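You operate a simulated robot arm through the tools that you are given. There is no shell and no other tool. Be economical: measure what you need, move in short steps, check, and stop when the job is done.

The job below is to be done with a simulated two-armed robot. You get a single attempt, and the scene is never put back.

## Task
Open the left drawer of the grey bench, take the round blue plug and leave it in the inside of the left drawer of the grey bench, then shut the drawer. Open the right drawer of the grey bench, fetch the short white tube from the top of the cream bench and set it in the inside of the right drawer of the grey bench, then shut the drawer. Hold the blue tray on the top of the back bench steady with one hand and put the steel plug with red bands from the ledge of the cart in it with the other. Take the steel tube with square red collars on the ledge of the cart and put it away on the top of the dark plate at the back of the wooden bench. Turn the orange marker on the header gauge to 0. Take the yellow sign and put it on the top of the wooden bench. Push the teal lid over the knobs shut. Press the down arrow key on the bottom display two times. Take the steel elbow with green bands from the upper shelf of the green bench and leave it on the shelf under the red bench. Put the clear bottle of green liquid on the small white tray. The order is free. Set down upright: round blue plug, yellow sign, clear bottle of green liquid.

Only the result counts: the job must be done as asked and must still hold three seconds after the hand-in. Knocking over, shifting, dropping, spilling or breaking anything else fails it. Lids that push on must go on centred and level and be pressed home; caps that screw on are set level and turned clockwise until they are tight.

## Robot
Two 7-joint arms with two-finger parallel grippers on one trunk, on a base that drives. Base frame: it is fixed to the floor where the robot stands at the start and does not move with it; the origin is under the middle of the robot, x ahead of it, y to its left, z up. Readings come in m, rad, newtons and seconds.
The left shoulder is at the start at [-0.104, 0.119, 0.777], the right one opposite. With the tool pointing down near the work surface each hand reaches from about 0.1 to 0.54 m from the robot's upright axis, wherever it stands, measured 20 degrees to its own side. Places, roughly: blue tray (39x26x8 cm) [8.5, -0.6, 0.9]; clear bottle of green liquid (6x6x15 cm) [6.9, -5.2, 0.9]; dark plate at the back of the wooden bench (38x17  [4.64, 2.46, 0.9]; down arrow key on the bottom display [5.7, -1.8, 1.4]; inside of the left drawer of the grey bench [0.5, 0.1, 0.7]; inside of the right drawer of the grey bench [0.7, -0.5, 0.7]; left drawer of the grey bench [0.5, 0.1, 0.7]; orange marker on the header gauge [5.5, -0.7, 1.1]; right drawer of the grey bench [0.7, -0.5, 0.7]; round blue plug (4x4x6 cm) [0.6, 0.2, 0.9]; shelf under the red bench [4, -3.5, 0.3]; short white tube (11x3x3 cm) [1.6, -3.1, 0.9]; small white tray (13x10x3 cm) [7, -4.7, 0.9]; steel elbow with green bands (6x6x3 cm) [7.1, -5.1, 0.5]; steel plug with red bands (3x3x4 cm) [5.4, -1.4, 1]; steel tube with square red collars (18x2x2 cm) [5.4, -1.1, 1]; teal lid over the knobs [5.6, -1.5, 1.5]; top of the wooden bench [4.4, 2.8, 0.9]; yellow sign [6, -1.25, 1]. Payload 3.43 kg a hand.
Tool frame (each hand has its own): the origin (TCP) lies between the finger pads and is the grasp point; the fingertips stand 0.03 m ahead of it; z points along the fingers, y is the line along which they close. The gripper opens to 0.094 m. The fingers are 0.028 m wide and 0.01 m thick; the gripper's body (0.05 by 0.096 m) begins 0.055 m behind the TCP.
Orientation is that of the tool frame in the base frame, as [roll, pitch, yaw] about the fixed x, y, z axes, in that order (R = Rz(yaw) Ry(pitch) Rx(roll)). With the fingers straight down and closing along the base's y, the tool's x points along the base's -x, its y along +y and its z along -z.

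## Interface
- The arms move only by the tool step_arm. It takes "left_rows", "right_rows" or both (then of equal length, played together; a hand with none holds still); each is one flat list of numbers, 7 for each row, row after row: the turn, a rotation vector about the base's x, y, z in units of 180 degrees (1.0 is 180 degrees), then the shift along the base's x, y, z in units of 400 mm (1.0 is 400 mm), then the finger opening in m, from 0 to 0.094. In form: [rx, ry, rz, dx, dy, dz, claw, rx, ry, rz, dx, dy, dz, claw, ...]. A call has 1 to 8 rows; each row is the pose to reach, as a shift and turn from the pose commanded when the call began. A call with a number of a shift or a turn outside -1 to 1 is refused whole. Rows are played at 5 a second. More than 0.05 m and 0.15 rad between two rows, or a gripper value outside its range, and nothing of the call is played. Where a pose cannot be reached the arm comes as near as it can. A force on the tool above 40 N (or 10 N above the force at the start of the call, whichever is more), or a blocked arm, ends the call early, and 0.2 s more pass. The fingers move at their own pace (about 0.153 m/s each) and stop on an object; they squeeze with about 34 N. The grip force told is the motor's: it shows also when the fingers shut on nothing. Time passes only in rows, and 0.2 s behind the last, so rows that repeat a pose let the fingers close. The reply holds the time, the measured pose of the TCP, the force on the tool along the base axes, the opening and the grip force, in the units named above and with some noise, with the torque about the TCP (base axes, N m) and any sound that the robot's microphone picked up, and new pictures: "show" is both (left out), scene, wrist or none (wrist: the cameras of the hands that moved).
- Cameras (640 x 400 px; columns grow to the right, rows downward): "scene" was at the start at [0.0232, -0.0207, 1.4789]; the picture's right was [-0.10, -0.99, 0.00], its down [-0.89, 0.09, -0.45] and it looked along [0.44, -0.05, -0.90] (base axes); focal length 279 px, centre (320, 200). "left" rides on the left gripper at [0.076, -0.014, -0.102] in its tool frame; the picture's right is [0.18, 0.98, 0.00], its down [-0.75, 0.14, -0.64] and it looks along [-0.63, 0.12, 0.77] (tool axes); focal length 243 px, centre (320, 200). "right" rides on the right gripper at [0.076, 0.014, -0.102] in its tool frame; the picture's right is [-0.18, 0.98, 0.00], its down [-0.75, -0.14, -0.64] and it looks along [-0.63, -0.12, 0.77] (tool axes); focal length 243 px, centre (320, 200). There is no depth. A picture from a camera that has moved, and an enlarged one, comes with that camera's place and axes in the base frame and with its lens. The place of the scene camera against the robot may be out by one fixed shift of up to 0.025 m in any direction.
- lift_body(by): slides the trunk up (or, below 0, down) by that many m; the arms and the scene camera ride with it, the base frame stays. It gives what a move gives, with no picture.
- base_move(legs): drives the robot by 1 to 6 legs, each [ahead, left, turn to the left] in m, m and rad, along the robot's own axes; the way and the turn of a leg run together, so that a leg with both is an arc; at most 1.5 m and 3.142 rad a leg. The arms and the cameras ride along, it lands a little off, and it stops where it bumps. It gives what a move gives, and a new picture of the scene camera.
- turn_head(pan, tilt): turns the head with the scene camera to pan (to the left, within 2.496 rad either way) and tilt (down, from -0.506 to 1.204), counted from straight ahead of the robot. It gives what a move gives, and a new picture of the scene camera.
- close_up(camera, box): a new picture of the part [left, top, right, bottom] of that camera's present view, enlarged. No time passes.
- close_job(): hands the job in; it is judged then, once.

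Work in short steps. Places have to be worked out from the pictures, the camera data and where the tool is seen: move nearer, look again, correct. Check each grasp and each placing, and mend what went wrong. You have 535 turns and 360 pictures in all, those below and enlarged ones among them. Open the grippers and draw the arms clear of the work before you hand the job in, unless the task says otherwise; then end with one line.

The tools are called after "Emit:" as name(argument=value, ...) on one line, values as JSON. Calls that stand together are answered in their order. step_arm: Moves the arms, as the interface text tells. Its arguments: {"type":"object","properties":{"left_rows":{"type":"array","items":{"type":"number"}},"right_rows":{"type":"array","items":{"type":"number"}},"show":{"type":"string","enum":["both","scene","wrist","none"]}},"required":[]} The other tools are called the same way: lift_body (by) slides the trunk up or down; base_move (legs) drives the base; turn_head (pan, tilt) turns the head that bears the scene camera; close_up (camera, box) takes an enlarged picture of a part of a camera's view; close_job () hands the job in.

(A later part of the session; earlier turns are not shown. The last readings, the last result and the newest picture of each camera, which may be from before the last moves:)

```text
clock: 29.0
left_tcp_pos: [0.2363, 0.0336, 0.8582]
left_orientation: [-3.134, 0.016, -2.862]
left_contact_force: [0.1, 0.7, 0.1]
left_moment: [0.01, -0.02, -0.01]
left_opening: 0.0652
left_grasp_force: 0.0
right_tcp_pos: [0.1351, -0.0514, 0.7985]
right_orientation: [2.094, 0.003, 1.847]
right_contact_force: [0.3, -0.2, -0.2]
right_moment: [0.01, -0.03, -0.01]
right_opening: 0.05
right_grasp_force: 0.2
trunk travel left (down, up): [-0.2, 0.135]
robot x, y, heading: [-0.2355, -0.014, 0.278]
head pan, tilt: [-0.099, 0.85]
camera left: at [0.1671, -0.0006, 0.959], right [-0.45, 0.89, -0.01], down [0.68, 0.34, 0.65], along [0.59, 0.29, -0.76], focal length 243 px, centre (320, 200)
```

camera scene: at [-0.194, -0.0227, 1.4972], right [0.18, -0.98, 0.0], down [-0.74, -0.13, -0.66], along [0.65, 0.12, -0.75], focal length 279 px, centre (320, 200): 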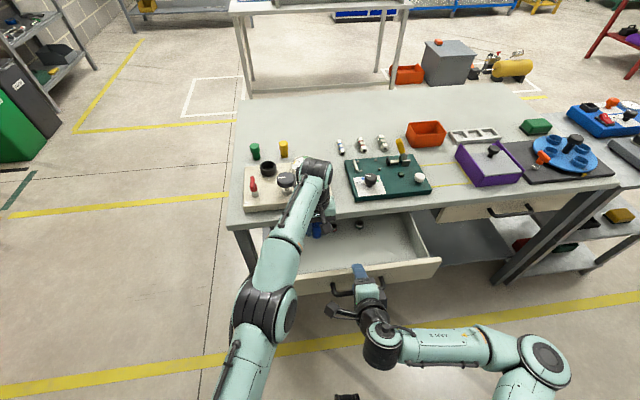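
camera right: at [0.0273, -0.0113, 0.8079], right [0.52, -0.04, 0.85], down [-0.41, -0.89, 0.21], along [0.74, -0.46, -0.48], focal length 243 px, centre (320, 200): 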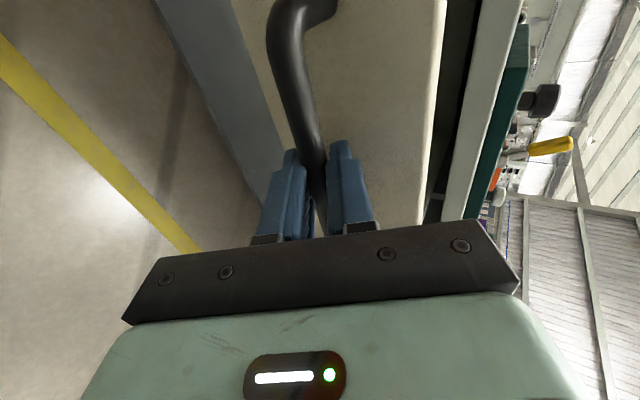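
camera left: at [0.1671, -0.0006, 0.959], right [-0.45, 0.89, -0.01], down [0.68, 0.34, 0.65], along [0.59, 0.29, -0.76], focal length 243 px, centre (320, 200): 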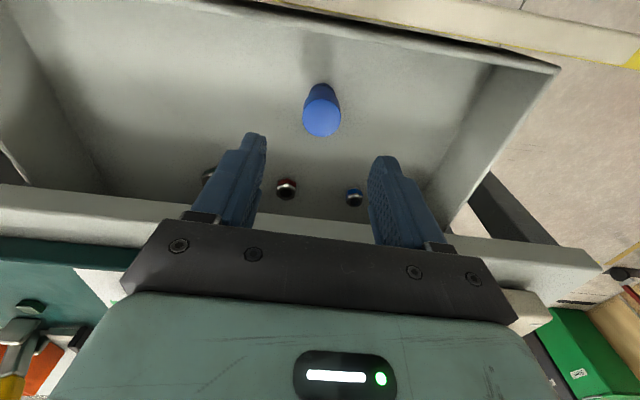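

The plug stands upright in the drawer. I'll raise the left hand clear and back the base up so the right hand can grip the bar again.

Emit:
step_arm(left_rows=[0, 0, 0, -0.04, 0.04, 0.1, 0.065, 0, 0, 0, -0.08, 0.08, 0.2, 0.065, 0, 0, 0, -0.12, 0.12, 0.3, 0.065], show="none")

Emit:
base_move(legs=[[-0.12, 0.0, 0.03]])

Emit:
close_up(camera="right", box=[0, 0, 640, 400])

```text
clock: 29.8
left_tcp_pos: [0.1897, 0.077, 0.9797]
left_orientation: [-3.135, 0.016, -2.863]
left_contact_force: [0.4, -0.2, 0.4]
left_moment: [0.02, -0.02, 0.01]
left_opening: 0.0648
left_grasp_force: 0.0
right_tcp_pos: [0.1346, -0.0509, 0.7994]
right_orientation: [2.093, 0.007, 1.846]
right_contact_force: [-0.7, -0.4, 0.3]
right_moment: [0.0, -0.02, -0.01]
right_opening: 0.0498
right_grasp_force: 0.0
trunk travel left (down, up): [-0.2, 0.135]
robot x, y, heading: [-0.2352, -0.0118, 0.276]
head pan, tilt: [-0.099, 0.85]
```

```text
clock: 31.0
left_tcp_pos: [0.0713, 0.0554, 0.9787]
left_orientation: [-3.133, 0.016, -2.832]
left_contact_force: [-0.1, -0.4, -0.1]
left_moment: [0.0, -0.04, 0.03]
left_opening: 0.0651
left_grasp_force: 0.1
right_tcp_pos: [0.0201, -0.0742, 0.7987]
right_orientation: [2.095, 0.005, 1.875]
right_contact_force: [0.0, -0.2, -0.4]
right_moment: [0.04, -0.01, 0.0]
right_opening: 0.0501
right_grasp_force: 0.1
trunk travel left (down, up): [-0.2, 0.135]
robot x, y, heading: [-0.3489, -0.045, 0.31]
head pan, tilt: [-0.099, 0.85]
camera scene: at [-0.3112, -0.0568, 1.4973], right [0.21, -0.98, 0.0], down [-0.73, -0.16, -0.66], along [0.65, 0.14, -0.75], focal length 279 px, centre (320, 200)
```

scene: 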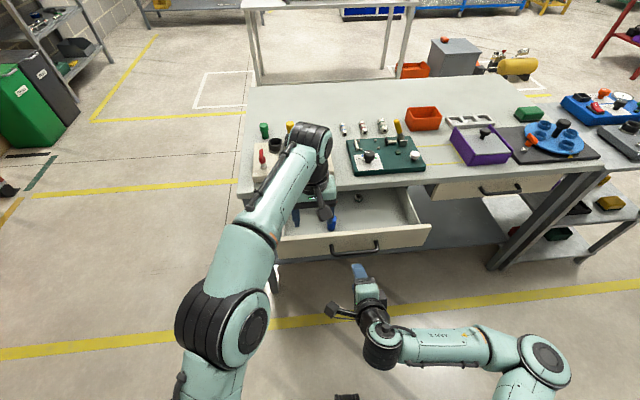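

```text
1.00 times, centred on (320, 200) of right (not enlarged: the box is as wide or as high as the picture)
camera zoom: at [-0.0808, -0.0267, 0.862], right [0.52, -0.02, 0.85], down [-0.37, -0.91, 0.2], along [0.77, -0.42, -0.48], focal length 243 px, centre (320, 200)
```

zoom: 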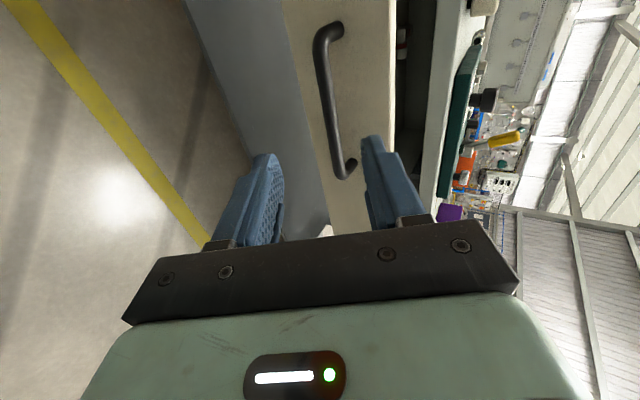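

The bar is in view, with its middle about 0.12 m ahead. I'll go to the earlier grip pose [0.126, -0.063, 0.745] and close.

Emit:
step_arm(right_rows=[0, 0, 0, 0.088, 0.01, -0.045, 0.05, 0, 0, 0, 0.176, 0.019, -0.09, 0.05, 0, 0, 0, 0.262, 0.0275, -0.13, 0.05, 0, 0, 0, 0.262, 0.0275, -0.13, 0.0, 0, 0, 0, 0.262, 0.0275, -0.13, 0.0], show="wrist")

```text
clock: 32.2
left_tcp_pos: [0.0737, 0.0553, 0.9783]
left_orientation: [-3.134, 0.016, -2.83]
left_contact_force: [0.2, 0.7, 0.4]
left_moment: [-0.01, 0.0, 0.01]
left_opening: 0.0649
left_grasp_force: 0.0
right_tcp_pos: [0.1277, -0.063, 0.7483]
right_orientation: [2.093, 0.006, 1.878]
right_contact_force: [0.8, -0.7, 0.5]
right_moment: [-0.42, -0.24, 0.49]
right_opening: 0.0136
right_grasp_force: 45.0
trunk travel left (down, up): [-0.2, 0.135]
robot x, y, heading: [-0.352, -0.0437, 0.304]
head pan, tilt: [-0.099, 0.85]
camera right: at [0.0256, -0.0139, 0.8108], right [0.52, -0.02, 0.85], down [-0.37, -0.91, 0.2], along [0.77, -0.42, -0.48], focal length 243 px, centre (320, 200)
```

right: 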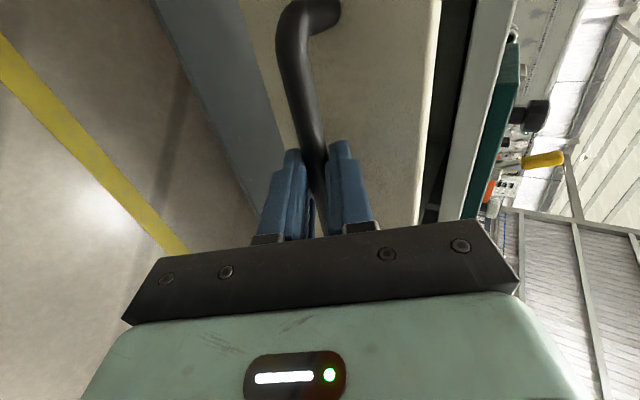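

Gripped again. I'll push the drawer shut smoothly along its own direction.

Emit:
step_arm(right_rows=[0, 0, 0, 0.03, 0.0095, 0, 0, 0, 0, 0, 0.085, 0.027, 0, 0, 0, 0, 0, 0.15, 0.0475, 0, 0, 0, 0, 0, 0.215, 0.068, 0, 0, 0, 0, 0, 0.28, 0.0885, 0, 0, 0, 0, 0, 0.345, 0.109, 0, 0, 0, 0, 0, 0.41, 0.13, 0, 0, 0, 0, 0, 0.45, 0.1425, 0, 0], show="none")

Emit:
step_arm(right_rows=[0, 0, 0, 0.02, 0.0063, 0, 0, 0, 0, 0, 0.04, 0.0126, 0, 0])

```text
clock: 34.0
left_tcp_pos: [0.0722, 0.0564, 0.979]
left_orientation: [-3.135, 0.017, -2.831]
left_contact_force: [0.0, -0.5, 0.6]
left_moment: [0.01, -0.01, -0.03]
left_opening: 0.0652
left_grasp_force: 0.0
right_tcp_pos: [0.306, -0.0037, 0.7487]
right_orientation: [2.093, 0.004, 1.881]
right_contact_force: [-1.3, 10.3, 1.3]
right_moment: [-0.09, -0.07, 0.83]
right_opening: 0.0138
right_grasp_force: 44.6
trunk travel left (down, up): [-0.2, 0.135]
robot x, y, heading: [-0.3463, -0.0484, 0.308]
head pan, tilt: [-0.099, 0.85]
```

```text
clock: 34.5
left_tcp_pos: [0.0702, 0.054, 0.9802]
left_orientation: [-3.135, 0.017, -2.833]
left_contact_force: [0.1, -0.8, 0.5]
left_moment: [0.04, -0.01, -0.01]
left_opening: 0.0652
left_grasp_force: 0.1
right_tcp_pos: [0.3114, -0.0034, 0.745]
right_orientation: [2.101, 0.006, 1.88]
right_contact_force: [-22.6, -8.3, 8.3]
right_moment: [-0.42, -0.01, 0.0]
right_opening: 0.0139
right_grasp_force: 45.3
trunk travel left (down, up): [-0.2, 0.135]
robot x, y, heading: [-0.3486, -0.0447, 0.304]
head pan, tilt: [-0.099, 0.85]
stopped in row 2 (right hand): the force on the tool passed its limit at 52 N (the readings are from after the stop); the commanded pose is now the measured one
camera scene: at [-0.3149, -0.0581, 1.4974], right [0.21, -0.98, 0.0], down [-0.73, -0.15, -0.66], along [0.65, 0.14, -0.75], focal length 279 px, centre (320, 200)
camera right: at [0.21, 0.0446, 0.8083], right [0.53, -0.02, 0.85], down [-0.37, -0.91, 0.21], along [0.77, -0.42, -0.49], focal length 243 px, centre (320, 200)
```

scene: 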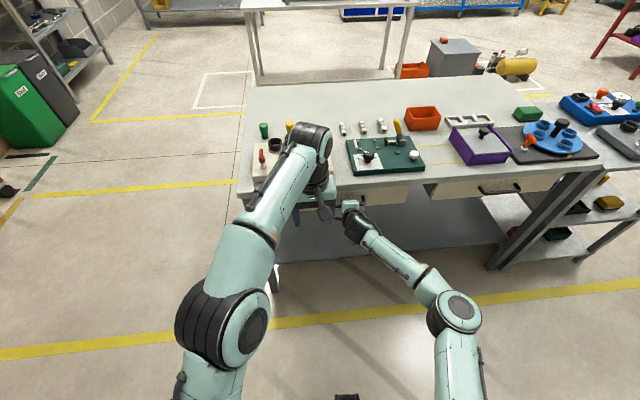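
right: 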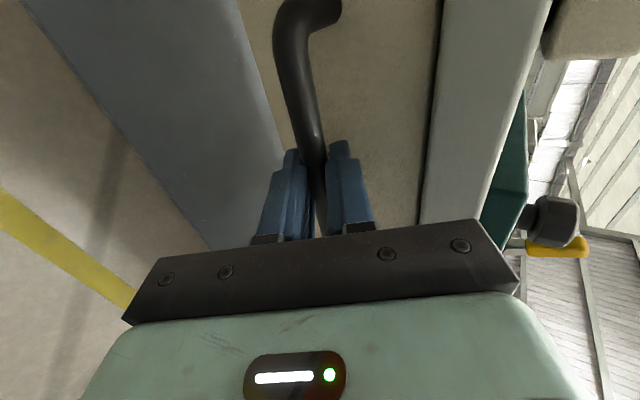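

The drawer is shut against its stop. I'll release, retreat along the tool axis, and slide the base 0.58 m right to the right drawer, which I'll open before I fetch the tube.

Emit:
step_arm(right_rows=[0, 0, 0, 0, 0, 0, 0.05, 0, 0, 0, 0, 0, 0, 0.05, 0, 0, 0, -0.08, -0.025, 0.05, 0.05, 0, 0, 0, -0.16, -0.05, 0.1, 0.05, 0, 0, 0, -0.24, -0.075, 0.14, 0.05], show="none")

Emit:
base_move(legs=[[0.0, -0.58, 0.0]])

Emit:
close_up(camera="right", box=[0, 0, 640, 400])

```text
clock: 35.8
left_tcp_pos: [0.071, 0.0541, 0.9794]
left_orientation: [-3.135, 0.014, -2.831]
left_contact_force: [-0.8, 0.0, -0.1]
left_moment: [0.01, -0.04, 0.01]
left_opening: 0.065
left_grasp_force: 0.0
right_tcp_pos: [0.217, -0.0336, 0.7971]
right_orientation: [2.102, 0.004, 1.878]
right_contact_force: [-1.0, 0.4, 0.2]
right_moment: [0.01, 0.03, -0.01]
right_opening: 0.0501
right_grasp_force: 0.0
trunk travel left (down, up): [-0.2, 0.135]
robot x, y, heading: [-0.35, -0.0484, 0.31]
head pan, tilt: [-0.099, 0.85]
```

```text
clock: 41.4
left_tcp_pos: [0.2488, -0.5006, 0.9793]
left_orientation: [-3.136, 0.016, -2.831]
left_contact_force: [0.3, 0.4, -0.3]
left_moment: [-0.02, 0.02, 0.02]
left_opening: 0.0647
left_grasp_force: 0.0
right_tcp_pos: [0.3947, -0.5883, 0.797]
right_orientation: [2.105, 0.005, 1.882]
right_contact_force: [0.1, -0.1, 0.3]
right_moment: [0.01, -0.02, 0.0]
right_opening: 0.0503
right_grasp_force: 0.0
trunk travel left (down, up): [-0.2, 0.135]
robot x, y, heading: [-0.1748, -0.6053, 0.314]
head pan, tilt: [-0.099, 0.85]
camera scene: at [-0.1335, -0.6136, 1.4972], right [0.21, -0.98, 0.0], down [-0.73, -0.16, -0.66], along [0.65, 0.14, -0.75], focal length 279 px, centre (320, 200)
```

scene: 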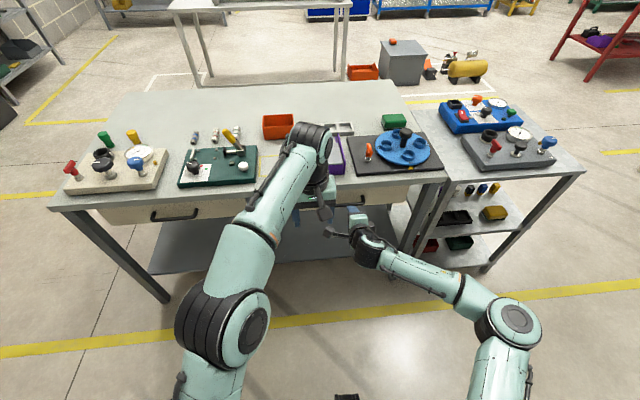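

```text
1.00 times, centred on (320, 200) of right (not enlarged: the box is as wide or as high as the picture)
camera zoom: at [0.2947, -0.5402, 0.861], right [0.53, -0.02, 0.85], down [-0.36, -0.91, 0.21], along [0.77, -0.42, -0.49], focal length 243 px, centre (320, 200)
```

zoom: 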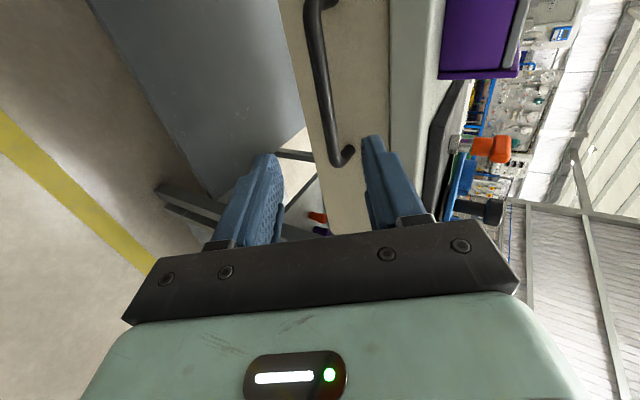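

The bar's middle is near [0.495, -0.545, 0.74]. I'll advance and grip.

Emit:
step_arm(right_rows=[0, 0, 0, 0.077, 0.033, -0.043, 0.05, 0, 0, 0, 0.153, 0.067, -0.087, 0.05, 0, 0, 0, 0.23, 0.1, -0.13, 0.05, 0, 0, 0, 0.23, 0.1, -0.13, 0.0, 0, 0, 0, 0.23, 0.1, -0.13, 0.0], show="wrist")

```text
clock: 42.6
left_tcp_pos: [0.2488, -0.4998, 0.9784]
left_orientation: [-3.136, 0.016, -2.828]
left_contact_force: [0.6, 0.1, 0.6]
left_moment: [0.04, -0.04, 0.02]
left_opening: 0.0647
left_grasp_force: 0.1
right_tcp_pos: [0.4881, -0.5476, 0.7443]
right_orientation: [2.106, 0.006, 1.884]
right_contact_force: [-1.1, 3.3, -4.0]
right_moment: [-0.27, -0.09, 0.05]
right_opening: 0.0136
right_grasp_force: 45.0
trunk travel left (down, up): [-0.2, 0.135]
robot x, y, heading: [-0.1731, -0.6025, 0.31]
head pan, tilt: [-0.099, 0.85]
camera right: at [0.3869, -0.4995, 0.809], right [0.53, -0.02, 0.85], down [-0.36, -0.91, 0.21], along [0.77, -0.42, -0.49], focal length 243 px, centre (320, 200)
```

right: 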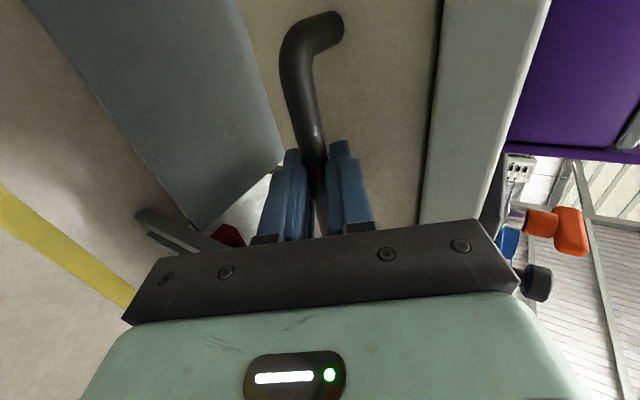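

Gripped. I'll pull it open about 0.22 m.

Emit:
step_arm(right_rows=[0, 0, 0, -0.048, -0.0153, 0, 0, 0, 0, 0, -0.096, -0.0306, 0, 0, 0, 0, 0, -0.19, -0.0606, 0, 0, 0, 0, 0, -0.285, -0.091, 0, 0, 0, 0, 0, -0.38, -0.121, 0, 0, 0, 0, 0, -0.475, -0.1515, 0, 0, 0, 0, 0, -0.524, -0.167, 0, 0], show="scene")

```text
clock: 44.2
left_tcp_pos: [0.2494, -0.5001, 0.9793]
left_orientation: [-3.135, 0.014, -2.83]
left_contact_force: [-0.2, -0.4, -0.4]
left_moment: [0.04, -0.02, -0.01]
left_opening: 0.0652
left_grasp_force: 0.1
right_tcp_pos: [0.2758, -0.6169, 0.7448]
right_orientation: [2.11, 0.005, 1.879]
right_contact_force: [-2.4, 3.5, -18.6]
right_moment: [0.23, 0.27, 1.31]
right_opening: 0.0136
right_grasp_force: 44.6
trunk travel left (down, up): [-0.2, 0.135]
robot x, y, heading: [-0.1709, -0.6014, 0.308]
head pan, tilt: [-0.099, 0.85]
camera scene: at [-0.1324, -0.6132, 1.4971], right [0.21, -0.98, 0.0], down [-0.74, -0.16, -0.66], along [0.64, 0.14, -0.75], focal length 279 px, centre (320, 200)
```

scene: 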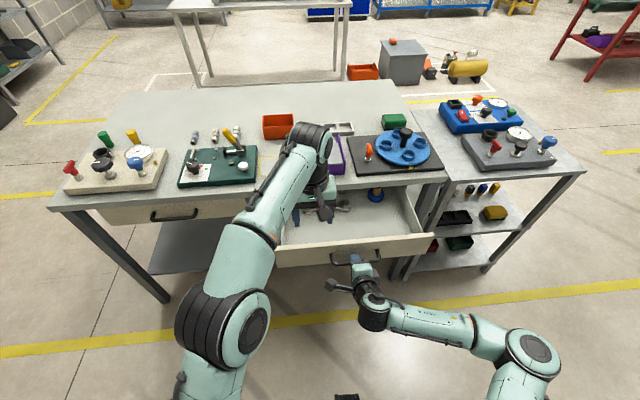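

The drawer is open. I'll release it, retreat the right hand and raise it, then look right toward the cream bench.

Emit:
step_arm(right_rows=[0, 0, 0, 0, 0, 0, 0.05, 0, 0, 0, 0, 0, 0, 0.05, 0, 0, 0, -0.08, -0.026, 0.05, 0.05, 0, 0, 0, -0.14, -0.045, 0.12, 0.05, 0, 0, 0, -0.14, -0.045, 0.24, 0.05, 0, 0, 0, -0.14, -0.045, 0.36, 0.05, 0, 0, 0, -0.14, -0.045, 0.48, 0.05], show="none")

Emit:
turn_head(pan=-1.2, tilt=0.4)

```text
clock: 45.8
left_tcp_pos: [0.2476, -0.4993, 0.9792]
left_orientation: [-3.136, 0.017, -2.829]
left_contact_force: [-0.4, -0.7, 0.0]
left_moment: [0.03, -0.03, -0.02]
left_opening: 0.0649
left_grasp_force: 0.1
right_tcp_pos: [0.2211, -0.6323, 0.9385]
right_orientation: [2.104, 0.006, 1.88]
right_contact_force: [0.0, 0.7, 1.1]
right_moment: [-0.03, 0.03, 0.0]
right_opening: 0.0501
right_grasp_force: 0.0
trunk travel left (down, up): [-0.2, 0.135]
robot x, y, heading: [-0.1738, -0.6001, 0.31]
head pan, tilt: [-0.099, 0.85]
```

```text
clock: 47.1
left_tcp_pos: [0.2491, -0.5003, 0.9793]
left_orientation: [-3.136, 0.014, -2.829]
left_contact_force: [-0.4, -0.5, -0.1]
left_moment: [0.03, 0.03, 0.01]
left_opening: 0.065
left_grasp_force: 0.1
right_tcp_pos: [0.2226, -0.6317, 0.938]
right_orientation: [2.104, 0.005, 1.881]
right_contact_force: [0.2, -0.4, 0.6]
right_moment: [0.02, -0.01, 0.04]
right_opening: 0.0498
right_grasp_force: 0.1
trunk travel left (down, up): [-0.2, 0.135]
robot x, y, heading: [-0.1737, -0.6009, 0.313]
head pan, tilt: [-1.201, 0.4]
camera scene: at [-0.1517, -0.7017, 1.5363], right [-0.78, -0.63, 0.0], down [-0.25, 0.3, -0.92], along [0.58, -0.72, -0.39], focal length 279 px, centre (320, 200)
```

scene: 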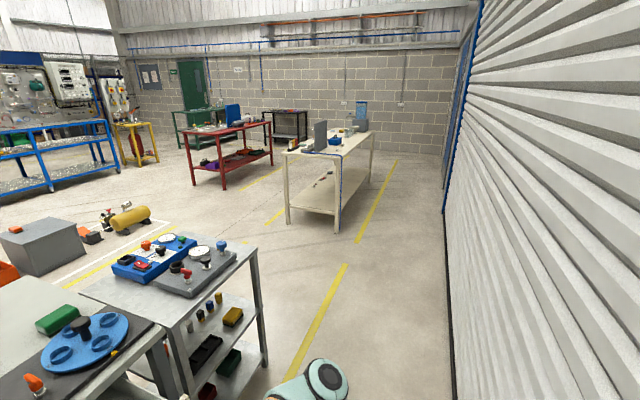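

The cream bench's right long side runs parallel to my lateral axis. The tube is about 0.17 m in from that side, so I'll drive sideways and then forward to stand square to it.

Emit:
base_move(legs=[[0, -1.45, 0], [0.3, -1.35, 0]])

Emit:
turn_head(pan=-0.1, tilt=0.8)

```text
clock: 71.8
left_tcp_pos: [1.4006, -3.0935, 0.9787]
left_orientation: [-3.136, 0.015, -2.833]
left_contact_force: [-0.3, -0.4, 0.1]
left_moment: [-0.01, 0.0, -0.01]
left_opening: 0.065
left_grasp_force: 0.0
right_tcp_pos: [1.3717, -3.2246, 0.938]
right_orientation: [2.106, 0.004, 1.875]
right_contact_force: [-0.2, 0.1, 1.3]
right_moment: [0.02, -0.03, 0.0]
right_opening: 0.05
right_grasp_force: 0.1
trunk travel left (down, up): [-0.2, 0.135]
robot x, y, heading: [0.9791, -3.1935, 0.302]
head pan, tilt: [-1.201, 0.4]
camera scene: at [0.9983, -3.2927, 1.5364], right [-0.78, -0.62, 0.0], down [-0.24, 0.3, -0.92], along [0.58, -0.72, -0.39], focal length 279 px, centre (320, 200)
```

scene: 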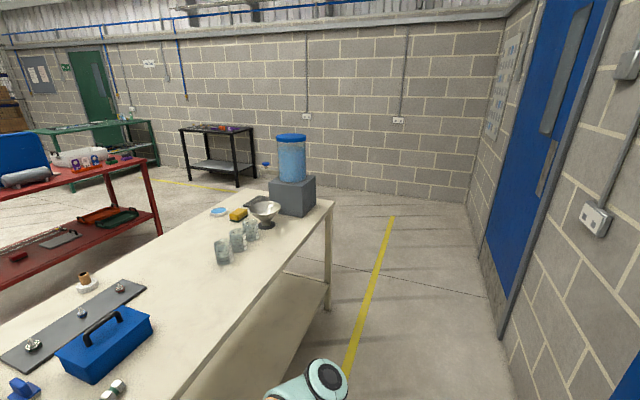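

```text
clock: 73.1
left_tcp_pos: [1.3999, -3.0937, 0.9794]
left_orientation: [-3.135, 0.014, -2.834]
left_contact_force: [-0.3, -0.1, 0.8]
left_moment: [0.0, -0.01, 0.02]
left_opening: 0.0649
left_grasp_force: 0.0
right_tcp_pos: [1.3724, -3.2238, 0.9382]
right_orientation: [2.104, 0.004, 1.876]
right_contact_force: [0.3, 0.9, -0.9]
right_moment: [0.0, 0.0, -0.06]
right_opening: 0.0499
right_grasp_force: 0.1
trunk travel left (down, up): [-0.2, 0.135]
robot x, y, heading: [0.9787, -3.1977, 0.306]
head pan, tilt: [-0.099, 0.799]
camera scene: at [1.0194, -3.2039, 1.5013], right [0.2, -0.98, 0.0], down [-0.7, -0.15, -0.7], along [0.68, 0.14, -0.72], focal length 279 px, centre (320, 200)
```

scene: 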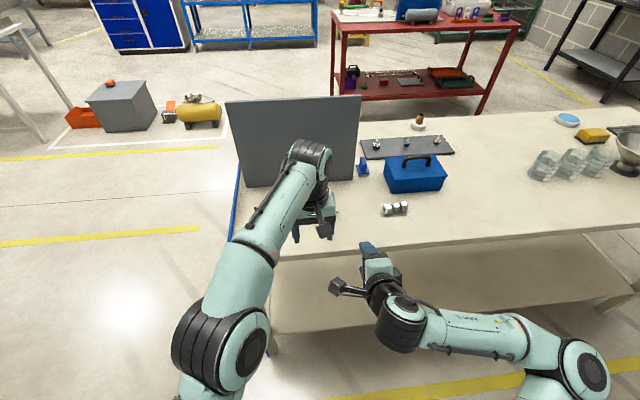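

There's a white fitting at (395, 208). I'll zoom in to check that it's the tube, and look for others like it.

Emit:
close_up(camera="scene", box=[220, 90, 540, 290])

Emit:
close_up(camera="left", box=[0, 0, 640, 400])

```text
2.00 times, centred on (380, 190) of scene
camera zoom: at [1.0194, -3.2039, 1.5013], right [0.2, -0.98, 0.0], down [-0.7, -0.15, -0.7], along [0.68, 0.14, -0.72], focal length 559 px, centre (200, 220)
```

zoom: 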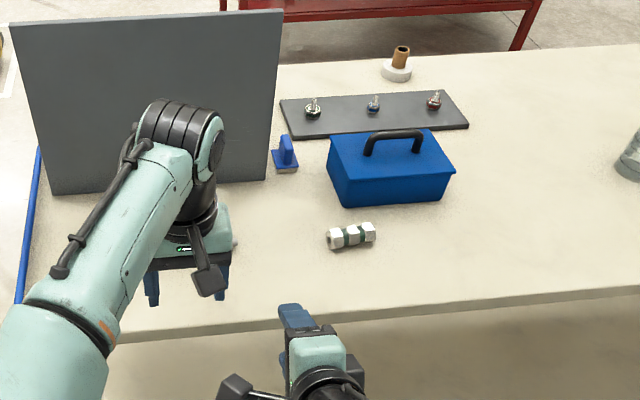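

```text
1.00 times, centred on (320, 200) of left (not enlarged: the box is as wide or as high as the picture)
camera zoom: at [1.3309, -3.1299, 1.0797], right [-0.47, 0.88, -0.01], down [0.66, 0.36, 0.65], along [0.58, 0.3, -0.76], focal length 243 px, centre (320, 200)
```

zoom: 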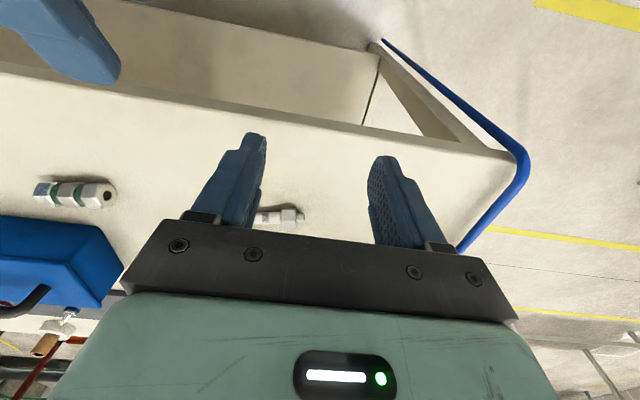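

The tube at [1.56, -3.07], half hidden by my left hand, matches the given place. The green-banded one is a different part. I'll raise the right hand, drive closer, and start turning the left gripper 90° to close across the tube.

Emit:
step_arm(right_rows=[0, 0, 0, 0, 0, 0.1, 0.05, 0, 0, 0, 0, 0, 0.2, 0.05, 0, 0, 0, 0, 0, 0.25, 0.05, 0, 0, 0, 0, 0, 0.25, 0.05], left_rows=[0, 0, 0, 0, 0, 0.08, 0.09, 0, 0, 0, 0, 0, 0.12, 0.09, 0, 0, 0.045, 0, 0, 0.12, 0.09, 0, 0, 0.09, 0, 0, 0.12, 0.09], show="none")

Emit:
base_move(legs=[[0.16, -0.12, 0]])

```text
clock: 74.1
left_tcp_pos: [1.3956, -3.0978, 1.0269]
left_orientation: [-3.136, 0.015, -2.55]
left_contact_force: [0.4, -0.2, -0.8]
left_moment: [0.03, -0.02, 0.01]
left_opening: 0.0898
left_grasp_force: 0.1
left hand out of reach, approached as far as the arm can: row 2, 3, 4
right_tcp_pos: [1.3741, -3.2231, 1.0378]
right_orientation: [2.103, 0.005, 1.876]
right_contact_force: [0.1, -0.5, -0.3]
right_moment: [0.03, -0.03, 0.0]
right_opening: 0.05
right_grasp_force: 0.1
trunk travel left (down, up): [-0.2, 0.135]
robot x, y, heading: [0.9753, -3.1974, 0.308]
head pan, tilt: [-0.099, 0.799]
```

```text
clock: 75.8
left_tcp_pos: [1.5867, -3.1625, 1.027]
left_orientation: [-3.135, 0.017, -2.551]
left_contact_force: [0.3, 0.6, -0.1]
left_moment: [0.02, 0.0, 0.03]
left_opening: 0.0897
left_grasp_force: 0.0
right_tcp_pos: [1.565, -3.2892, 1.0384]
right_orientation: [2.105, 0.003, 1.878]
right_contact_force: [-0.5, 1.0, -0.1]
right_moment: [0.0, -0.03, 0.02]
right_opening: 0.0499
right_grasp_force: 0.1
trunk travel left (down, up): [-0.2, 0.135]
robot x, y, heading: [1.1682, -3.2603, 0.306]
head pan, tilt: [-0.099, 0.799]
camera scene: at [1.2108, -3.2706, 1.5012], right [0.21, -0.98, 0.0], down [-0.7, -0.15, -0.7], along [0.68, 0.14, -0.72], focal length 279 px, centre (320, 200)
```

scene: 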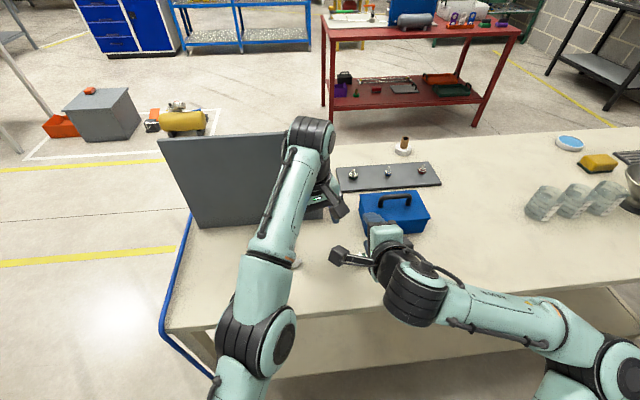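

Continuing the left hand's turn while moving it over the tube.

Emit:
step_arm(left_rows=[0, 0, 0.045, -0.03, 0.07, -0.01, 0.09, 0, 0, 0.09, -0.06, 0.14, -0.02, 0.09, 0, 0, 0.135, -0.09, 0.21, -0.03, 0.09, 0, 0, 0.18, -0.12, 0.28, -0.04, 0.09, 0, 0, 0.225, -0.12, 0.28, -0.05, 0.09, 0, 0, 0.27, -0.12, 0.28, -0.06, 0.09, 0, 0, 0.315, -0.12, 0.28, -0.06, 0.09, 0, 0, 0.36, -0.12, 0.28, -0.06, 0.09], show="none")

Emit:
step_arm(left_rows=[0, 0, 0.045, 0, 0, 0, 0.09, 0, 0, 0.05, 0, 0, -0.0, 0.09])

```text
clock: 77.6
left_tcp_pos: [1.5382, -3.0516, 1.0025]
left_orientation: [-3.135, 0.015, -1.416]
left_contact_force: [-0.5, -0.1, -0.6]
left_moment: [0.03, -0.02, 0.01]
left_opening: 0.09
left_grasp_force: 0.1
right_tcp_pos: [1.5648, -3.2878, 1.0382]
right_orientation: [2.103, 0.004, 1.878]
right_contact_force: [0.1, -0.5, 0.4]
right_moment: [0.02, 0.0, 0.0]
right_opening: 0.0499
right_grasp_force: 0.0
trunk travel left (down, up): [-0.2, 0.135]
robot x, y, heading: [1.1637, -3.264, 0.302]
head pan, tilt: [-0.099, 0.799]
```

```text
clock: 78.2
left_tcp_pos: [1.5387, -3.0512, 1.0033]
left_orientation: [-3.135, 0.015, -1.259]
left_contact_force: [0.1, 1.4, 0.7]
left_moment: [-0.01, -0.03, -0.01]
left_opening: 0.09
left_grasp_force: 0.1
right_tcp_pos: [1.5637, -3.2886, 1.0378]
right_orientation: [2.103, 0.006, 1.877]
right_contact_force: [0.1, -0.2, 0.3]
right_moment: [-0.01, 0.01, 0.0]
right_opening: 0.0499
right_grasp_force: 0.1
trunk travel left (down, up): [-0.2, 0.135]
robot x, y, heading: [1.1704, -3.258, 0.303]
head pan, tilt: [-0.099, 0.799]
camera scene: at [1.2101, -3.2704, 1.5013], right [0.21, -0.98, 0.0], down [-0.7, -0.15, -0.7], along [0.68, 0.14, -0.72], focal length 279 px, centre (320, 200)
camera left: at [1.5758, -3.1208, 1.1038], right [-0.88, -0.48, -0.01], down [-0.37, 0.66, 0.65], along [-0.3, 0.58, -0.76], focal length 243 px, centre (320, 200)
```

scene: 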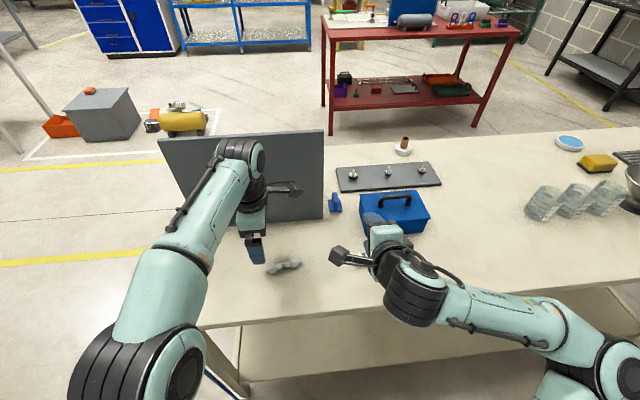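
left: 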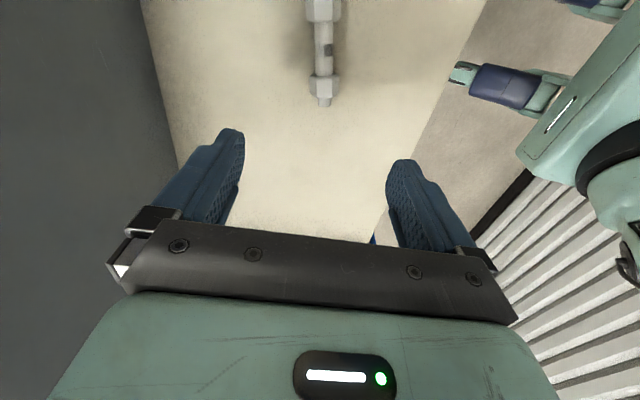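

The tube's middle is near [1.56, -3.083] and its axis is about 11° off my tool x. I'll correct the yaw, move over it, lower to z≈0.90 and look again.

Emit:
step_arm(left_rows=[0, 0, 0.03, 0.027, -0.04, -0.09, 0.07, 0, 0, 0.06, 0.053, -0.08, -0.18, 0.07, 0, 0, 0.06, 0.053, -0.08, -0.26, 0.07], show="wrist")

```text
clock: 79.0
left_tcp_pos: [1.5601, -3.0839, 0.897]
left_orientation: [-3.135, 0.015, -1.072]
left_contact_force: [-0.4, -0.6, 0.4]
left_moment: [0.01, -0.02, -0.01]
left_opening: 0.0699
left_grasp_force: 0.0
right_tcp_pos: [1.5633, -3.2889, 1.0388]
right_orientation: [2.105, 0.005, 1.878]
right_contact_force: [0.3, 0.0, -0.2]
right_moment: [-0.02, 0.0, 0.02]
right_opening: 0.0502
right_grasp_force: 0.1
trunk travel left (down, up): [-0.2, 0.135]
robot x, y, heading: [1.1654, -3.2612, 0.308]
head pan, tilt: [-0.099, 0.799]
camera left: at [1.6096, -3.1457, 0.9981], right [-0.78, -0.63, -0.01], down [-0.48, 0.58, 0.65], along [-0.41, 0.51, -0.76], focal length 243 px, centre (320, 200)
```

left: 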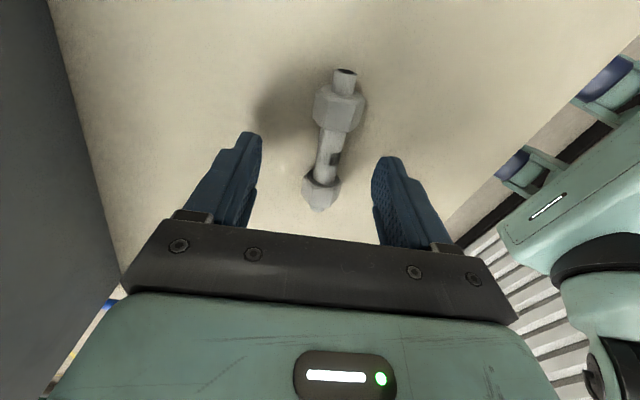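

I need about 9 mm sideways and 3° of turn. Then I'll lower toward z≈0.855 in small steps.

Emit:
step_arm(left_rows=[0, 0, 0.017, -0.03, 0.003, 0, 0.07, 0, 0, 0.017, -0.03, 0.003, -0.05, 0.07, 0, 0, 0.017, -0.03, 0.003, -0.08, 0.07, 0, 0, 0.017, -0.03, 0.003, -0.105, 0.07], show="wrist")

```text
clock: 79.8
left_tcp_pos: [1.5483, -3.0812, 0.8806]
left_orientation: [-3.127, 0.007, -1.02]
left_contact_force: [-6.2, 0.4, 10.5]
left_moment: [-0.36, 0.54, -0.24]
left_opening: 0.0729
left_grasp_force: 2.0
right_tcp_pos: [1.5635, -3.2897, 1.0372]
right_orientation: [2.103, 0.006, 1.879]
right_contact_force: [0.1, -0.6, 0.2]
right_moment: [0.0, 0.0, -0.01]
right_opening: 0.05
right_grasp_force: 0.0
trunk travel left (down, up): [-0.2, 0.135]
robot x, y, heading: [1.1678, -3.2605, 0.305]
head pan, tilt: [-0.099, 0.799]
stopped in row 3 (left hand): the force on the tool passed its limit at 53 N (the readings are from after the stop); the commanded pose is now the measured one
camera left: at [1.6006, -3.1398, 0.9823], right [-0.74, -0.67, -0.02], down [-0.52, 0.56, 0.65], along [-0.43, 0.49, -0.76], focal length 243 px, centre (320, 200)
```

left: 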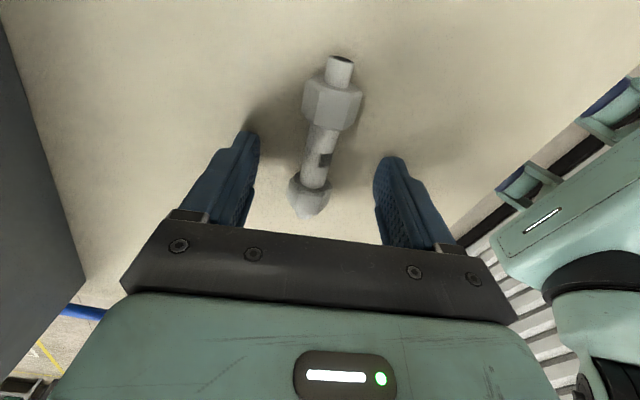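

The fingertips touched, so the cream bench top is near z 0.85 and the tube's centre near 0.865. I'll raise slightly, correct by 1 cm and close.

Emit:
step_arm(left_rows=[0, 0, 0, 0, 0, 0.015, 0.07, 0, 0, 0, 0.025, -0.022, 0.015, 0.07, 0, 0, 0, 0.025, -0.022, 0.01, 0.07, 0, 0, 0, 0.025, -0.022, 0.01, 0.0, 0, 0, 0, 0.025, -0.022, 0.01, 0.0, 0, 0, 0, 0.025, -0.022, 0.01, 0.0], show="wrist")

```text
clock: 81.2
left_tcp_pos: [1.5599, -3.0887, 0.8847]
left_orientation: [-3.125, 0.007, -1.02]
left_contact_force: [0.9, -0.3, 0.7]
left_moment: [0.04, 0.01, -0.03]
left_opening: 0.0105
left_grasp_force: 33.8
right_tcp_pos: [1.5647, -3.2887, 1.0397]
right_orientation: [2.104, 0.004, 1.877]
right_contact_force: [0.5, 0.2, -0.5]
right_moment: [-0.03, -0.05, -0.02]
right_opening: 0.0498
right_grasp_force: 0.0
trunk travel left (down, up): [-0.2, 0.135]
robot x, y, heading: [1.1673, -3.2635, 0.305]
head pan, tilt: [-0.099, 0.799]
camera left: at [1.6118, -3.1486, 0.9851], right [-0.74, -0.67, -0.02], down [-0.52, 0.56, 0.65], along [-0.42, 0.49, -0.76], focal length 243 px, centre (320, 200)
```

left: 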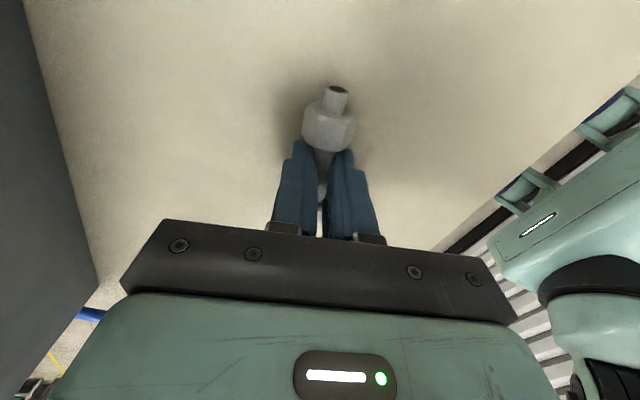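

The gripper holds the tube's neck. I'll lift and check.

Emit:
step_arm(left_rows=[0, 0, 0, 0, 0, 0.1, 0.0, 0, 0, 0, 0, 0, 0.2, 0.0, 0, 0, 0, 0, 0, 0.3, 0.0], show="wrist")

```text
clock: 82.0
left_tcp_pos: [1.5578, -3.0894, 1.0026]
left_orientation: [-3.127, 0.008, -1.018]
left_contact_force: [0.3, 0.2, -1.2]
left_moment: [0.03, 0.0, -0.01]
left_opening: 0.0109
left_grasp_force: 34.4
right_tcp_pos: [1.5639, -3.2889, 1.0398]
right_orientation: [2.105, 0.005, 1.879]
right_contact_force: [-0.6, -0.1, -1.2]
right_moment: [0.01, 0.0, 0.05]
right_opening: 0.05
right_grasp_force: 0.0
trunk travel left (down, up): [-0.2, 0.135]
robot x, y, heading: [1.1642, -3.2645, 0.31]
head pan, tilt: [-0.099, 0.799]
camera left: at [1.6105, -3.1485, 1.1041], right [-0.74, -0.67, -0.02], down [-0.52, 0.56, 0.65], along [-0.43, 0.49, -0.76], focal length 243 px, centre (320, 200)
```

left: 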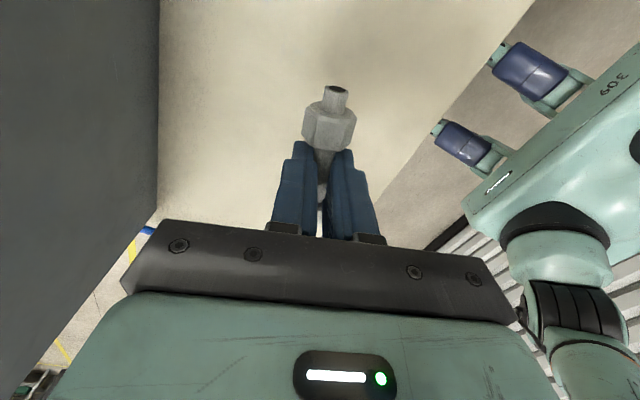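

The tube is held. I'll drive back to the open right drawer: back off from the cream bench first, then sideways left.

Emit:
base_move(legs=[[-0.35, 0, 0], [0.0, 1.35, 0], [0.03, 1.33, 0]])

Emit:
close_up(camera="left", box=[0, 0, 640, 400])

```text
clock: 107.5
left_tcp_pos: [0.4762, -0.6092, 1.0033]
left_orientation: [-3.127, 0.006, -1.034]
left_contact_force: [0.6, -0.2, -2.1]
left_moment: [-0.01, 0.01, 0.03]
left_opening: 0.011
left_grasp_force: 34.2
right_tcp_pos: [0.4795, -0.8077, 1.0375]
right_orientation: [2.105, 0.005, 1.862]
right_contact_force: [0.7, 0.1, -0.5]
right_moment: [-0.02, 0.0, 0.01]
right_opening: 0.05
right_grasp_force: 0.1
trunk travel left (down, up): [-0.2, 0.135]
robot x, y, heading: [0.084, -0.7733, 0.289]
head pan, tilt: [-0.099, 0.799]
camera scene: at [0.1263, -0.7836, 1.5013], right [0.19, -0.98, 0.0], down [-0.7, -0.14, -0.7], along [0.68, 0.13, -0.72], focal length 279 px, centre (320, 200)
```

scene: 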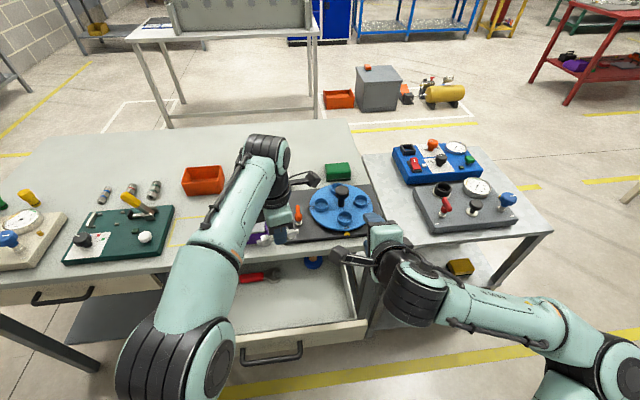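

```text
1.00 times, centred on (320, 200) of left (not enlarged: the box is as wide or as high as the picture)
camera zoom: at [0.5283, -0.6684, 1.104], right [-0.75, -0.66, -0.02], down [-0.51, 0.57, 0.65], along [-0.42, 0.49, -0.76], focal length 243 px, centre (320, 200)
```

zoom: 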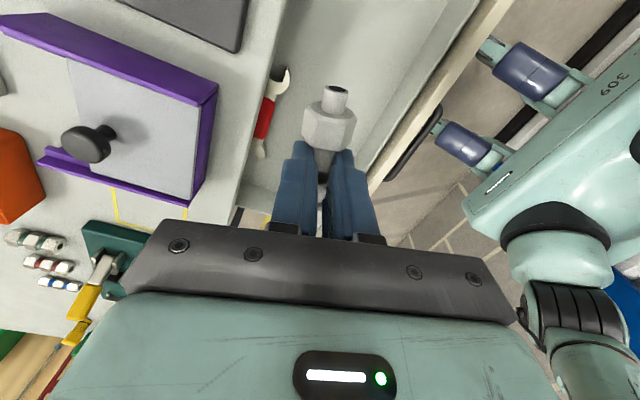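

The drawer floor in front of the red wrench is free. I'll move over [0.412, -0.602] and lower to z≈0.78.

Emit:
step_arm(left_rows=[0, 0, 0, -0.08, 0.009, 0.0, 0.0, 0, 0, 0, -0.16, 0.0175, -0.05, 0.0, 0, 0, 0, -0.16, 0.0175, -0.16, 0.0, 0, 0, 0, -0.16, 0.0175, -0.27, 0.0, 0, 0, 0, -0.16, 0.0175, -0.38, 0.0, 0, 0, 0, -0.16, 0.0175, -0.48, 0.0, 0, 0, 0, -0.16, 0.0175, -0.55, 0.0])

```text
clock: 109.1
left_tcp_pos: [0.4149, -0.602, 0.781]
left_orientation: [-3.126, 0.007, -1.035]
left_contact_force: [0.5, 0.5, -0.9]
left_moment: [-0.02, 0.03, 0.0]
left_opening: 0.0107
left_grasp_force: 33.7
right_tcp_pos: [0.4793, -0.8081, 1.0377]
right_orientation: [2.105, 0.007, 1.863]
right_contact_force: [0.0, -0.3, 1.1]
right_moment: [-0.03, 0.01, 0.0]
right_opening: 0.05
right_grasp_force: 0.1
trunk travel left (down, up): [-0.2, 0.135]
robot x, y, heading: [0.0843, -0.7717, 0.291]
head pan, tilt: [-0.099, 0.799]
camera scene: at [0.1265, -0.7837, 1.5013], right [0.19, -0.98, 0.0], down [-0.7, -0.14, -0.7], along [0.68, 0.13, -0.72], focal length 279 px, centre (320, 200)
camera left: at [0.4657, -0.662, 0.8841], right [-0.75, -0.66, -0.02], down [-0.51, 0.57, 0.65], along [-0.42, 0.49, -0.76], focal length 243 px, centre (320, 200)
```

scene: 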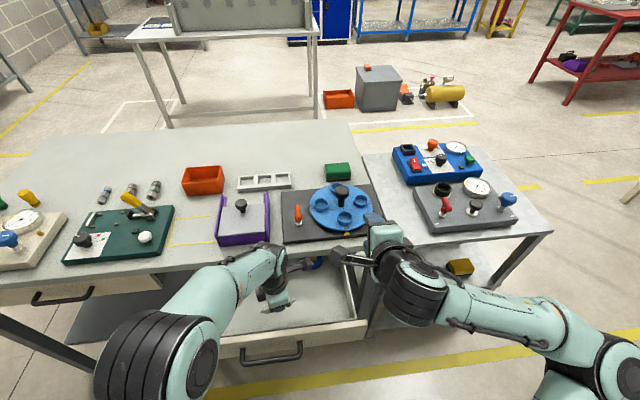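
left: 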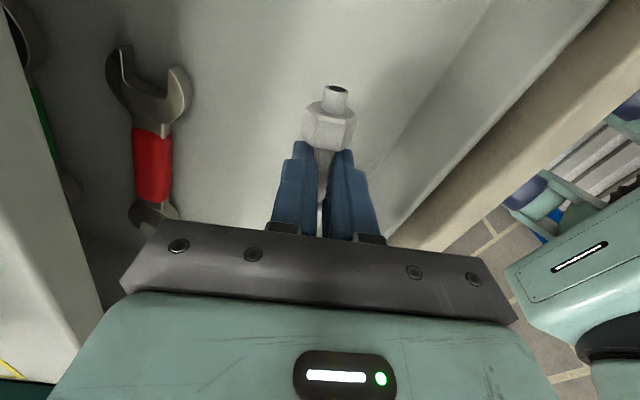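

Clear all round. I'll lower slowly to the drawer floor.

Emit:
step_arm(left_rows=[0, 0, 0, 0, 0, -0.03, 0, 0, 0, 0, 0, 0, -0.06, 0, 0, 0, 0, 0, 0, -0.08, 0, 0, 0, 0, 0, 0, -0.095, 0, 0, 0, 0, 0, 0, -0.105, 0, 0, 0, 0, 0, 0, -0.115, 0, 0, 0, 0, 0, 0, -0.125, 0], show="wrist")

```text
clock: 110.7
left_tcp_pos: [0.4127, -0.6015, 0.7348]
left_orientation: [-3.124, 0.005, -1.036]
left_contact_force: [-0.2, 1.0, 17.1]
left_moment: [0.53, 0.28, -0.01]
left_opening: 0.0109
left_grasp_force: 34.3
right_tcp_pos: [0.4795, -0.8086, 1.0382]
right_orientation: [2.104, 0.005, 1.862]
right_contact_force: [0.1, -0.3, -0.4]
right_moment: [-0.01, 0.02, 0.01]
right_opening: 0.0502
right_grasp_force: 0.0
trunk travel left (down, up): [-0.2, 0.135]
robot x, y, heading: [0.0851, -0.7727, 0.291]
head pan, tilt: [-0.099, 0.799]
camera left: at [0.4642, -0.6615, 0.8362], right [-0.75, -0.66, -0.02], down [-0.51, 0.57, 0.64], along [-0.41, 0.49, -0.77], focal length 243 px, centre (320, 200)
```

left: 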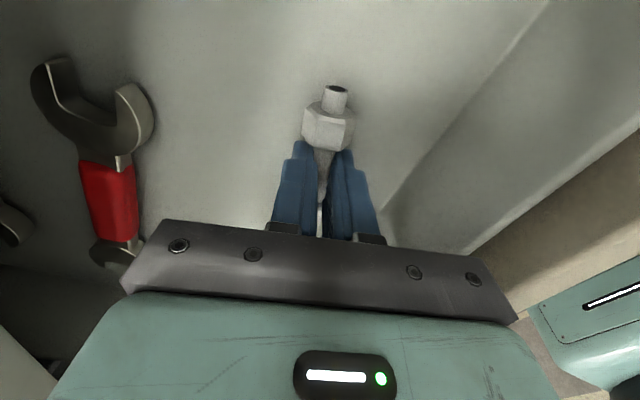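

Contact with the floor is confirmed by 17 N upward. I'll open, raise the hand clear, and check.

Emit:
step_arm(left_rows=[0, 0, 0, 0, 0, 0, 0.05, 0, 0, 0, 0, 0, 0.0, 0.05, 0, 0, 0, 0, 0, 0.08, 0.05, 0, 0, 0, 0, 0, 0.19, 0.05, 0, 0, 0, 0, 0, 0.31, 0.05, 0, 0, 0, 0, 0, 0.43, 0.05, 0, 0, 0, 0, 0, 0.55, 0.05])

```text
clock: 112.3
left_tcp_pos: [0.4131, -0.6018, 0.9543]
left_orientation: [-3.126, 0.01, -1.035]
left_contact_force: [-0.2, 0.3, -0.1]
left_moment: [-0.02, -0.03, 0.0]
left_opening: 0.05
left_grasp_force: 0.1
right_tcp_pos: [0.4788, -0.8082, 1.037]
right_orientation: [2.101, 0.005, 1.862]
right_contact_force: [0.3, 0.7, -0.3]
right_moment: [-0.02, -0.01, 0.02]
right_opening: 0.0497
right_grasp_force: 0.0
trunk travel left (down, up): [-0.2, 0.135]
robot x, y, heading: [0.0852, -0.7772, 0.293]
head pan, tilt: [-0.099, 0.799]
camera scene: at [0.126, -0.7837, 1.5013], right [0.19, -0.98, 0.0], down [-0.7, -0.14, -0.7], along [0.68, 0.13, -0.72], focal length 279 px, centre (320, 200)
camera left: at [0.4653, -0.6624, 1.0566], right [-0.75, -0.66, -0.02], down [-0.51, 0.57, 0.65], along [-0.42, 0.49, -0.76], focal length 243 px, centre (320, 200)
```

scene: 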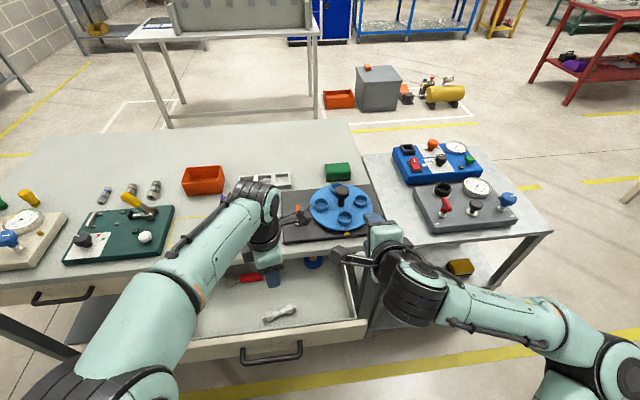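
left: 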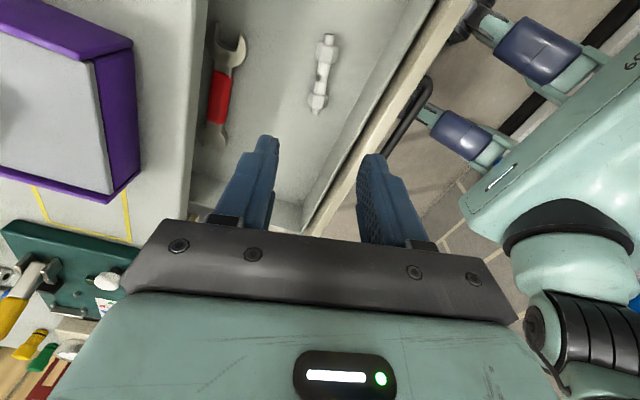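

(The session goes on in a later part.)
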